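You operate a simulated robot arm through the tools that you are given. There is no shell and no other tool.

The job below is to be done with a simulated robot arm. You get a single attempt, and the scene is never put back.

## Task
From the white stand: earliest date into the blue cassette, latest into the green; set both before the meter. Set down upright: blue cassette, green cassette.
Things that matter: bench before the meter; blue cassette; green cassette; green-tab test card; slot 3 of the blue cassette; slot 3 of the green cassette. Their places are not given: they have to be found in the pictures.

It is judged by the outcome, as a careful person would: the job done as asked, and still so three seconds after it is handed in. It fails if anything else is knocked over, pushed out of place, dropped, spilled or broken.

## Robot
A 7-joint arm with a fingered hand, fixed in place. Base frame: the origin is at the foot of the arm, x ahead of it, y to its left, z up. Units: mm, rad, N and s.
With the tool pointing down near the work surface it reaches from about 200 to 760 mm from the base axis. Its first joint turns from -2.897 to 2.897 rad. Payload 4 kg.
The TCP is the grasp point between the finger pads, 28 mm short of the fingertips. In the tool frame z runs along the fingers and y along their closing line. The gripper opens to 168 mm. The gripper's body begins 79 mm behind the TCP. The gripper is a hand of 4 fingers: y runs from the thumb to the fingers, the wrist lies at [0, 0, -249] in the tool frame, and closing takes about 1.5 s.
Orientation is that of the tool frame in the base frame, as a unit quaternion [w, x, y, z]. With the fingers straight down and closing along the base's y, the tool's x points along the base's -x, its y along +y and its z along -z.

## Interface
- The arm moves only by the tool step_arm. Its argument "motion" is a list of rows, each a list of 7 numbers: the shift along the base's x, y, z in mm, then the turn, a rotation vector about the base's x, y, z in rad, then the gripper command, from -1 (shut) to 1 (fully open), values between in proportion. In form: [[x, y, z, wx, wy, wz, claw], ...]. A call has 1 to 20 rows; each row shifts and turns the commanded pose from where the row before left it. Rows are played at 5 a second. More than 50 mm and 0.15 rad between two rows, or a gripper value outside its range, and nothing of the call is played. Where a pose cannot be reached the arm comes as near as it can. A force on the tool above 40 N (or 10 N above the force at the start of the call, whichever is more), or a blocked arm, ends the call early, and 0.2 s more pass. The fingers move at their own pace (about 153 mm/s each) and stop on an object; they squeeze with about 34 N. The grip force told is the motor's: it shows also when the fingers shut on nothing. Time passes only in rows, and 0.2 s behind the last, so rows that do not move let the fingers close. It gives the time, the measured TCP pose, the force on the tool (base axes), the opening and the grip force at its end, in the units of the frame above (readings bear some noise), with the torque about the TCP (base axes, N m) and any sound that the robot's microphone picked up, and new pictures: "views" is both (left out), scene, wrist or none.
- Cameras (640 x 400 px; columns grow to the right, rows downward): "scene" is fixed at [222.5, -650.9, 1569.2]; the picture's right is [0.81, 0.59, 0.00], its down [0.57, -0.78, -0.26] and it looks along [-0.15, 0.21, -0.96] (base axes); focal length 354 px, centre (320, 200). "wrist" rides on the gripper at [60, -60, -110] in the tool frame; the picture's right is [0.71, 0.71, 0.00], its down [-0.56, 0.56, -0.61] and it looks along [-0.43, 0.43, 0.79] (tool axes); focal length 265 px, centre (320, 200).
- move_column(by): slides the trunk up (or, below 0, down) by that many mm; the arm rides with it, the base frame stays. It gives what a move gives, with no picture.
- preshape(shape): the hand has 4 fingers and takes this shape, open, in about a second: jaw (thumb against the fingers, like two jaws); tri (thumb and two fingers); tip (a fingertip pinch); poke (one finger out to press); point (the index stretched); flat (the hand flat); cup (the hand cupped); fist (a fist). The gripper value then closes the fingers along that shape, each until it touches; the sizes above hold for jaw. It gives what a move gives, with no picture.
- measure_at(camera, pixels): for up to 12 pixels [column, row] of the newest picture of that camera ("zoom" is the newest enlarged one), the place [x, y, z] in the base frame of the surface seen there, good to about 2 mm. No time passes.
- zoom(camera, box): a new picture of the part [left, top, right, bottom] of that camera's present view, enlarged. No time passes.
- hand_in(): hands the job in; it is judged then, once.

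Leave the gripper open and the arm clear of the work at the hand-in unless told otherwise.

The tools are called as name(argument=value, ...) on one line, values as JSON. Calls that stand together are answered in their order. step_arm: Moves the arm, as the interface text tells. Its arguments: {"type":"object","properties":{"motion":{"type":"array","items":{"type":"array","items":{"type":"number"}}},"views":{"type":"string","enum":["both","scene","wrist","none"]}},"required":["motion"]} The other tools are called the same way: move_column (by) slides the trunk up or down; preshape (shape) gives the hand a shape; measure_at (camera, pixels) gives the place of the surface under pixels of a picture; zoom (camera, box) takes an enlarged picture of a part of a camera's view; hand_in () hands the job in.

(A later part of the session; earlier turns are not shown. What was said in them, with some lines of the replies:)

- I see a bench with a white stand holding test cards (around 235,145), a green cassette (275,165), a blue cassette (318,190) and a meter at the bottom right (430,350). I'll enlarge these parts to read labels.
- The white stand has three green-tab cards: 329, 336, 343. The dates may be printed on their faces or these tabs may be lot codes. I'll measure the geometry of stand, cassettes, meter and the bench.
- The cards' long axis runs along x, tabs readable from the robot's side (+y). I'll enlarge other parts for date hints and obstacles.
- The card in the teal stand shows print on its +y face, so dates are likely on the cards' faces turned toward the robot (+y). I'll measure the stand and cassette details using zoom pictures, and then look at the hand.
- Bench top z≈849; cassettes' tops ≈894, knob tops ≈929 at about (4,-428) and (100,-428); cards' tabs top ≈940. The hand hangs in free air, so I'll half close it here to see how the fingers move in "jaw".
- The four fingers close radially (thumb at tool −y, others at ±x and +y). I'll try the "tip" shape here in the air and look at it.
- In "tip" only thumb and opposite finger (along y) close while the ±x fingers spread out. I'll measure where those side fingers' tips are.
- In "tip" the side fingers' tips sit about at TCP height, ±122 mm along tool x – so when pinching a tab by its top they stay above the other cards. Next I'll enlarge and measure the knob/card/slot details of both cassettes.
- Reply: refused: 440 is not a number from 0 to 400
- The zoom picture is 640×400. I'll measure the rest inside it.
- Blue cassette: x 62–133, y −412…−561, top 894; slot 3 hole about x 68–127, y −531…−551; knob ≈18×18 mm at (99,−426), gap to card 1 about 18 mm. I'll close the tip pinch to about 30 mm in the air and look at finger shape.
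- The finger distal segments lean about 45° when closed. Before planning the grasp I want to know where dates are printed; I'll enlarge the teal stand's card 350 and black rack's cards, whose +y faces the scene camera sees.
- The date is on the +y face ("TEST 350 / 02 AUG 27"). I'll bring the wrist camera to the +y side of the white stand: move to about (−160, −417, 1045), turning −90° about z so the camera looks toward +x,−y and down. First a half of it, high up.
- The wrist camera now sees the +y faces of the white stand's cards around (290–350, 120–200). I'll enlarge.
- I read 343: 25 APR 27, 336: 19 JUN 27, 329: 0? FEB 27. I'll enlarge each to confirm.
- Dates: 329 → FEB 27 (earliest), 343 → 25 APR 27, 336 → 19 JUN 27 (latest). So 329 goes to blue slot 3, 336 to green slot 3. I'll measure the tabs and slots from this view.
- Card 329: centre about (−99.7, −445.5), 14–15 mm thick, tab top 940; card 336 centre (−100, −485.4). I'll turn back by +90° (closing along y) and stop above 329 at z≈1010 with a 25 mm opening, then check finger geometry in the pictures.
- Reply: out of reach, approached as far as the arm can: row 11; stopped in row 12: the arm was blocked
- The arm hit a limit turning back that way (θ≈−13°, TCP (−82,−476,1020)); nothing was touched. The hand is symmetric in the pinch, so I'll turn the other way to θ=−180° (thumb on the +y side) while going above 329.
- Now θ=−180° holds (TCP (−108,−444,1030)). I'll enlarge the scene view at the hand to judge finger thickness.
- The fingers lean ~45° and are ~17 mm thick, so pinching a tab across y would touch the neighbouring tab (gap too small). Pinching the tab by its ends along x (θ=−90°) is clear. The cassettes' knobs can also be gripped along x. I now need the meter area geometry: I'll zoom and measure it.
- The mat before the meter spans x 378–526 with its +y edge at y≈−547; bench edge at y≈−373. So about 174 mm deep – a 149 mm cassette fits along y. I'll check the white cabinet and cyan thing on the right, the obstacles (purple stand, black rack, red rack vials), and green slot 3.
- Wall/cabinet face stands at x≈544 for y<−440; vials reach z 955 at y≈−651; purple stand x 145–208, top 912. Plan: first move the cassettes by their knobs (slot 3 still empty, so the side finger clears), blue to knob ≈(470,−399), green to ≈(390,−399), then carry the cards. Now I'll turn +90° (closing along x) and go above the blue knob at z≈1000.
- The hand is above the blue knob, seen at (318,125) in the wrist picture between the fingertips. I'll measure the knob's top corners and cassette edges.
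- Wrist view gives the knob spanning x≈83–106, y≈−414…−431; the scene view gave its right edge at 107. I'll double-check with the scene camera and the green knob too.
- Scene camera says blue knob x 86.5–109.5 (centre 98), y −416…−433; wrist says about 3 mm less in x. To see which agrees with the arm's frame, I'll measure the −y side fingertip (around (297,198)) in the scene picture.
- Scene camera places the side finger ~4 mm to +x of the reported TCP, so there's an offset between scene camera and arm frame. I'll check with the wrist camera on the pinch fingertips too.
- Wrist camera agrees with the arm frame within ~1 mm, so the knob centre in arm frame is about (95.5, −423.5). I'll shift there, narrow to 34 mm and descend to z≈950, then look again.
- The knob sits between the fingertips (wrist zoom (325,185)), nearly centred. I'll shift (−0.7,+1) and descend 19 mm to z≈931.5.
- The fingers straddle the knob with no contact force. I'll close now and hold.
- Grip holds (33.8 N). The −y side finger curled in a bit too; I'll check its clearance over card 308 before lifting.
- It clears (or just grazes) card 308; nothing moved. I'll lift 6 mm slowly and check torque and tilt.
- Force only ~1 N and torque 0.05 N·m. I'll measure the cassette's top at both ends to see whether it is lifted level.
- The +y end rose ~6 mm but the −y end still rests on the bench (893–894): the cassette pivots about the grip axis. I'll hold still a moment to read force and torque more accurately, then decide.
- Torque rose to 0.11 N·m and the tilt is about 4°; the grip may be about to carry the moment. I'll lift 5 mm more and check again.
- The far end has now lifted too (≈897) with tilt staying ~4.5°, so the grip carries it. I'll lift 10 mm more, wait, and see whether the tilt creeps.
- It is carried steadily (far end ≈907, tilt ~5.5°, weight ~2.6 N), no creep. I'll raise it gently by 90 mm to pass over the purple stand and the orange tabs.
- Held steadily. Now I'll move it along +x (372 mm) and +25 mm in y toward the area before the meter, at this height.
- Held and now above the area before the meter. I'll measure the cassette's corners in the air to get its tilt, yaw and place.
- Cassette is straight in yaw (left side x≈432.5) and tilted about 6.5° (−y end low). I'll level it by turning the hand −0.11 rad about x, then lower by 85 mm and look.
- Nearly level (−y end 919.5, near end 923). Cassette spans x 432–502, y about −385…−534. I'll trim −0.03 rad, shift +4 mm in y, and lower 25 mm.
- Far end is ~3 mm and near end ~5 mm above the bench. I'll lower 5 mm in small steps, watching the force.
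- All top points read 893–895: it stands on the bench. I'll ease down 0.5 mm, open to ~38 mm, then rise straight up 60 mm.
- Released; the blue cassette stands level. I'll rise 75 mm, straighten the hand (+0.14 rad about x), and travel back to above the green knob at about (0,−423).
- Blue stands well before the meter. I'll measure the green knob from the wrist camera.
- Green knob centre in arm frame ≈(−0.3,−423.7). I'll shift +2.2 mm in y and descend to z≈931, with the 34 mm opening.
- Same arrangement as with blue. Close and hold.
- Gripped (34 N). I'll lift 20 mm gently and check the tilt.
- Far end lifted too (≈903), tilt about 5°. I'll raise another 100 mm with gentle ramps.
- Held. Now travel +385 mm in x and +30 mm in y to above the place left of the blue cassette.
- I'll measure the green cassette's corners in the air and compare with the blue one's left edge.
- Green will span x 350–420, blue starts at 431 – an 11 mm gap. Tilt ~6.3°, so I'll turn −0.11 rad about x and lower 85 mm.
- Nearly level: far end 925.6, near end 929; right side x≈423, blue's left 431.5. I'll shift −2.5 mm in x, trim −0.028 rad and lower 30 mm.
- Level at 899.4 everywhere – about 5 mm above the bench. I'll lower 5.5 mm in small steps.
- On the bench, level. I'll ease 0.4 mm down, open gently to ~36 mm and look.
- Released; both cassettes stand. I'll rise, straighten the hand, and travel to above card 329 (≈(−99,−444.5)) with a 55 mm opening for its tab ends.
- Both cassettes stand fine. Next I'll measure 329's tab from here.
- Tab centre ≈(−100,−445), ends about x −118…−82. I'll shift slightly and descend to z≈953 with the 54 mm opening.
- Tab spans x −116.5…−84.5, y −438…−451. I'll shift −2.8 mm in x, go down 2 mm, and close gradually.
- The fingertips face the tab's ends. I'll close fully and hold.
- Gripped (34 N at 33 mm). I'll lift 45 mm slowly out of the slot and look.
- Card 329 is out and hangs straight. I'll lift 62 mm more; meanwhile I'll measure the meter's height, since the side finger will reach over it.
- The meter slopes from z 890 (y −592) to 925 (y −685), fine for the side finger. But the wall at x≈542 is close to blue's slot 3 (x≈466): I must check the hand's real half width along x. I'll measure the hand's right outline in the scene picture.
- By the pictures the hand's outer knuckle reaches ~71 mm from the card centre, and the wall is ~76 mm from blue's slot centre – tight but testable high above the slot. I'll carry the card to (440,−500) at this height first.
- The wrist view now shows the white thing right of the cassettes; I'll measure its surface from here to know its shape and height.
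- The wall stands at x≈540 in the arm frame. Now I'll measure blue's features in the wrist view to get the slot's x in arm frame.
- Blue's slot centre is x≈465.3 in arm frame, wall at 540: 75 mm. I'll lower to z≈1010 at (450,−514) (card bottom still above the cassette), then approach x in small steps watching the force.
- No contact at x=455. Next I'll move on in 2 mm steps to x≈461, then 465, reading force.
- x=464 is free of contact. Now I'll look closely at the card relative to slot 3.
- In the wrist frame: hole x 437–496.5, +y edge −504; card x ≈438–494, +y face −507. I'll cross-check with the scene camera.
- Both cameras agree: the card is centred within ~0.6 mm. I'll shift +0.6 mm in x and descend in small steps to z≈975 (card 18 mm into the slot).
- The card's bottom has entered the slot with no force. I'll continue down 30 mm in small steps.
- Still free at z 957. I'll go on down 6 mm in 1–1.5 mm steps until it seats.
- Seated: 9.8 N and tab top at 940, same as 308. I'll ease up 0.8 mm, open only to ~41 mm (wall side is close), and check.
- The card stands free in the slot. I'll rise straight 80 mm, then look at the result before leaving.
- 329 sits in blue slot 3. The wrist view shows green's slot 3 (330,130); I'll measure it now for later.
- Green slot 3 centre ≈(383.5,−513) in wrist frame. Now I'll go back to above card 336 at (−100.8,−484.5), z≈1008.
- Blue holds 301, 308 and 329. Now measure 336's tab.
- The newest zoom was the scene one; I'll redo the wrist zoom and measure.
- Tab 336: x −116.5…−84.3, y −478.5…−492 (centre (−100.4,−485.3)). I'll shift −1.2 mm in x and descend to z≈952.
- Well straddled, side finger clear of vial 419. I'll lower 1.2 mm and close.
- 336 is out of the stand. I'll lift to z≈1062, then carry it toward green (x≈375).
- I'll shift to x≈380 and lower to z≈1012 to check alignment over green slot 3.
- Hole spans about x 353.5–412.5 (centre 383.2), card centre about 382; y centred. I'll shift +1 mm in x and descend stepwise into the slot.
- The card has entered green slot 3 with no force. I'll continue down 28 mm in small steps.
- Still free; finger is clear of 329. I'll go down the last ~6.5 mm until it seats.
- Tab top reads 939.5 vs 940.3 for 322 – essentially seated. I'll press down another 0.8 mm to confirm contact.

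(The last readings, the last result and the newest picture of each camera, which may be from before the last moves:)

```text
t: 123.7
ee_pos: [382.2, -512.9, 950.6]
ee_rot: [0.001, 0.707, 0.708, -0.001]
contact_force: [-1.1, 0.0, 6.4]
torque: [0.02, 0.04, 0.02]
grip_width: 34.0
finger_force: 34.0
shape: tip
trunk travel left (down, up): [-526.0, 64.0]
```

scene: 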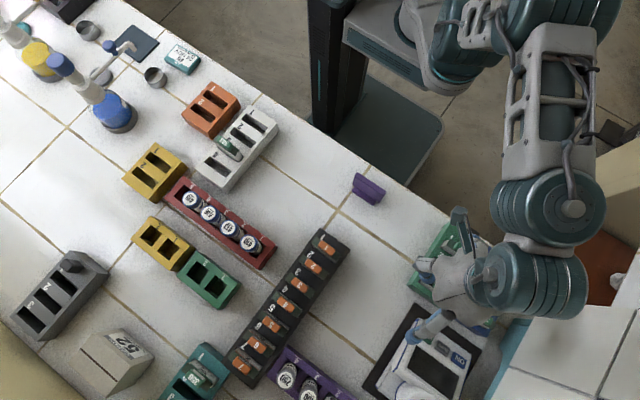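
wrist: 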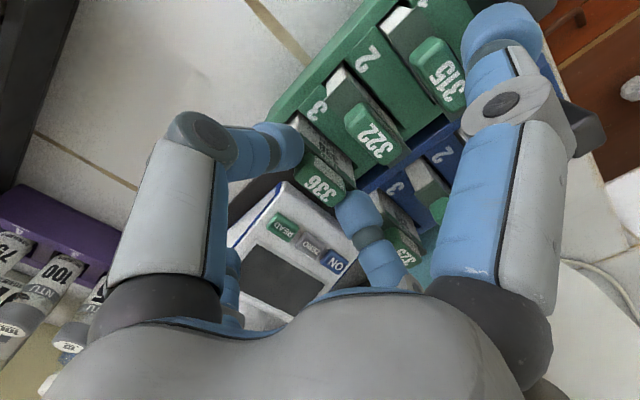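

Contact at 6.4 N: it is seated. I'll ease up 0.5 mm, open to ~41 mm and look.

step_arm(motion=[[0, 0, 0.5, 0, 0, 0, -1], [0, 0, 0, 0, 0, 0, -0.7], [0, 0, 0, 0, 0, 0, -0.58], [0, 0, 0, 0, 0, 0, -0.52], [0, 0, 0, 0, 0, 0, -0.5], [0, 0, 0, 0, 0, 0, -0.5]], views="both")

zoom(camera="wrist", box=[250, 70, 410, 230])

```text
t: 125.1
ee_pos: [382.0, -513.4, 951.2]
ee_rot: [0.001, 0.706, 0.708, 0.001]
contact_force: [0.6, -0.5, -0.2]
torque: [0.0, 0.05, -0.02]
grip_width: 42.0
finger_force: 0.1
shape: tip
trunk travel left (down, up): [-526.0, 64.0]
```

scene: 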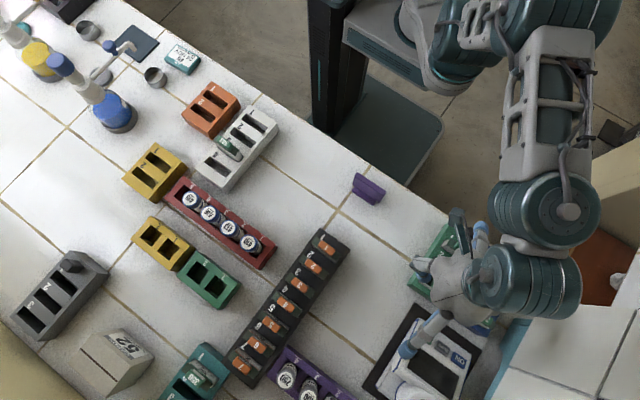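
wrist: 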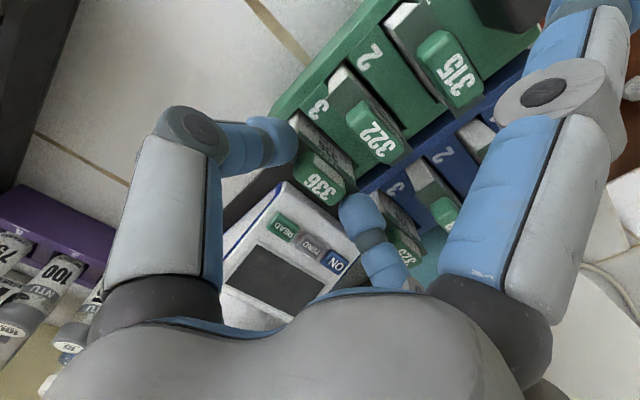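

```text
2.50 times, centred on (330, 150) of wrist
```

zoom: 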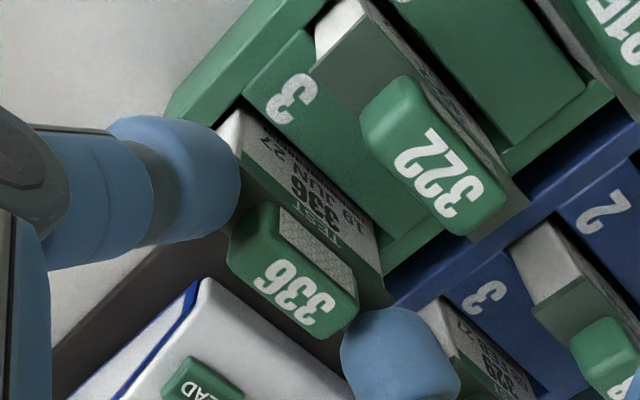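

Free. I'll rise straight up ~85 mm, then move away toward the start position and open the hand fully in free air.

step_arm(motion=[[0, 0, 3, 0, 0, 0, -0.5], [0, 0, 5, 0, 0, 0, -0.5], [0, 0, 10, 0, 0, 0, -0.5], [0, 0, 15, 0, 0, 0, -0.5], [0, 0, 20, 0, 0, 0, -0.5], [0, 0, 25, 0, 0, 0, -0.5], [-10, 10, 25, 0, 0, 0, -0.5], [-20, 25, 20, 0, 0, 0, -0.4], [-20, 30, 20, 0, 0, 0, -0.2], [-20, 30, 5, 0, 0, 0, 0.2], [-15, 30, 0, 0, 0, 0, 0.6], [0, 30, 0, 0, 0, 0, 1], [0, 10, 0, 0, 0, 0, 1], [0, 0, 0, 0, 0, 0, 1]], views="both")

zoom(camera="scene", box=[390, 200, 550, 360])

zoom(camera="scene", box=[150, 70, 350, 280])

```text
t: 128.1
ee_pos: [296.9, -349.0, 1099.9]
ee_rot: [-0.001, 0.706, 0.708, 0.0]
contact_force: [-0.1, 0.6, 0.3]
torque: [0.03, -0.01, -0.01]
grip_width: 168.1
finger_force: 0.0
shape: tip
trunk travel left (down, up): [-526.0, 64.0]
```

scene: 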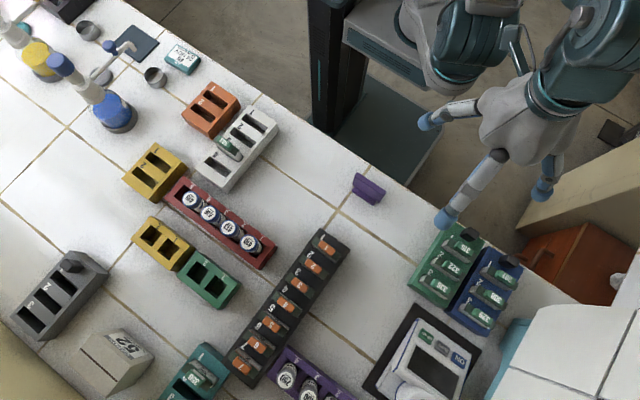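
wrist: 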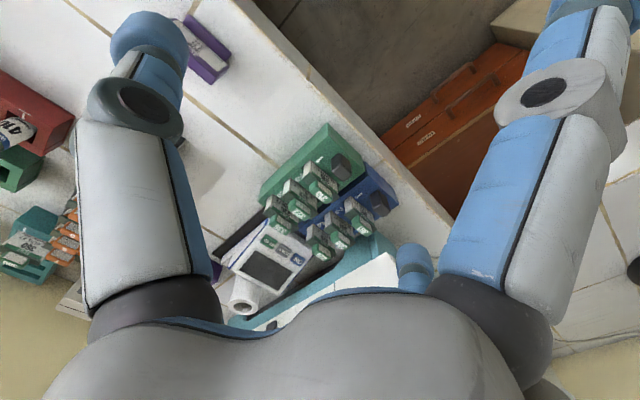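

```text
2.50 times, centred on (470, 280) of scene
```

zoom: 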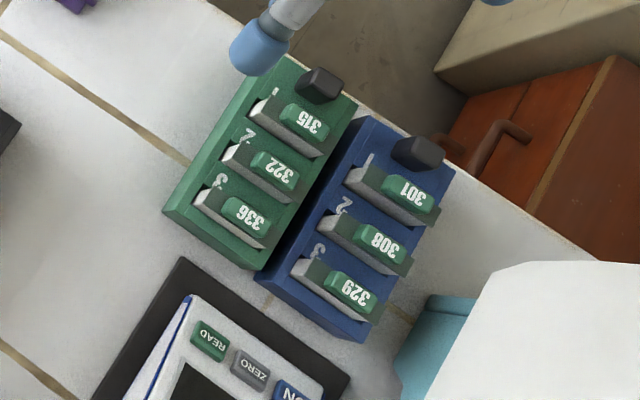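

```text
1.90 times, centred on (250, 175) of scene
```

zoom: 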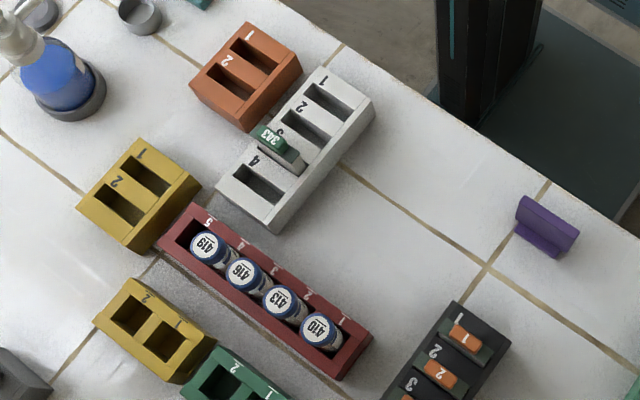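

336 is in green slot 3, 329 in blue slot 3, 343 stays in the stand, all else unmoved. I'll check the heights of cassettes and cards once more.

zoom(camera="scene", box=[400, 210, 530, 350])

measure_at(camera="zoom", pixels=[[250, 210], [278, 165], [310, 115], [355, 290], [388, 235], [418, 185], [165, 215], [265, 275], [275, 295], [365, 340], [260, 90], [455, 205]])

```text
2.86 times, centred on (465, 280) of scene
```

zoom: 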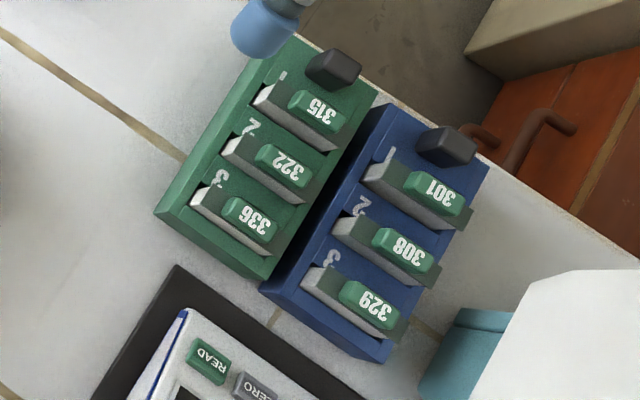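

```text
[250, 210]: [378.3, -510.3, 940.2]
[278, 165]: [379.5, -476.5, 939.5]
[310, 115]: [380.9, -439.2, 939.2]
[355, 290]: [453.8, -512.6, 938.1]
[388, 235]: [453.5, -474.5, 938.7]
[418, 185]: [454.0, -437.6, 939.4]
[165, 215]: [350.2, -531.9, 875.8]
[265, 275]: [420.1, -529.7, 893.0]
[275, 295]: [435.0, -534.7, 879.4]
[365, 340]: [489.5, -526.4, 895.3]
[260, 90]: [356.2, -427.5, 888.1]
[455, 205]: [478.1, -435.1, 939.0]
```

All tabs read 938–940 and both cassettes are level on the bench. I'll withdraw the open hand a bit further from the work before handing in.

step_arm(motion=[[-20, 5, 10, 0, 0, 0, 1], [-30, 10, 10, 0, 0, 0, 1], [-30, 10, 10, 0, 0, 0, 1], [-15, 5, 5, 0, 0, 0, 1], [0, 0, 0, 0, 0, 0, 1]], views="both")

```text
t: 129.3
ee_pos: [201.3, -317.8, 1134.1]
ee_rot: [0.0, 0.706, 0.708, 0.0]
contact_force: [0.1, -0.1, 0.0]
torque: [-0.02, 0.0, -0.03]
grip_width: 168.2
finger_force: 0.0
shape: tip
trunk travel left (down, up): [-526.0, 64.0]
```

scene: 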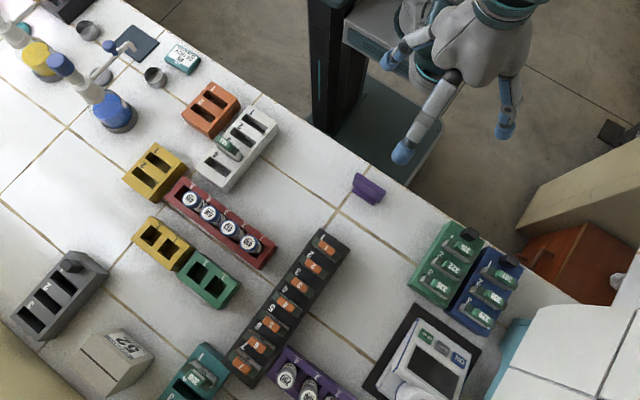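
wrist: 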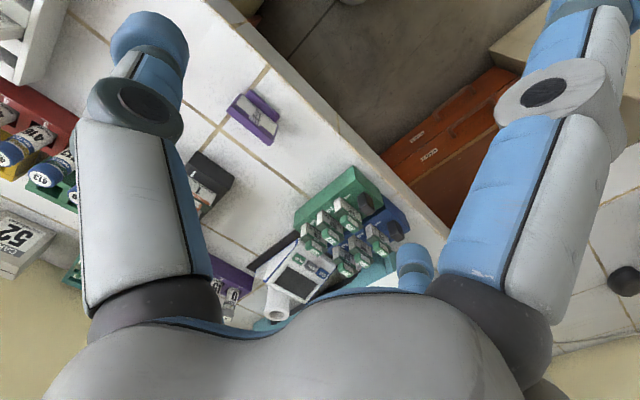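

The scene is settled: both cassettes upright before the meter, 329 (earliest) in blue slot 3, 336 (latest) in green slot 3, the hand open and clear. I hand the job in.

hand_in()

```text
The job is handed in.
```

I've handed in the job. The earliest-dated card is in the blue cassette, the latest is in the green one, and both cassettes stand upright before the meter. The hand-in gave no verdict, so I can't say how it was judged.

| Card | Date | Where it is now |
|---|---|---|
| 329 | 08 FEB 27 (earliest) | slot 3 of the blue cassette |
| 336 | 19 JUN 27 (latest) | slot 3 of the green cassette |
| 343 | 25 APR 27 | left in the white stand |

- **Position:** the cassettes stand side by side about 11 mm apart, between the meter's mat and the bench edge. The pair sits a little left of the meter's centre; the green cassette's left side reaches about 27 mm past the mat's left edge.
- **Level and seating:** at the last check both cassettes read level on the bench. All six tabs were at the same height, so the two new cards are fully seated.
- **Surroundings:** nothing else on the bench looked moved in the final picture. The hand is open and clear of the work.
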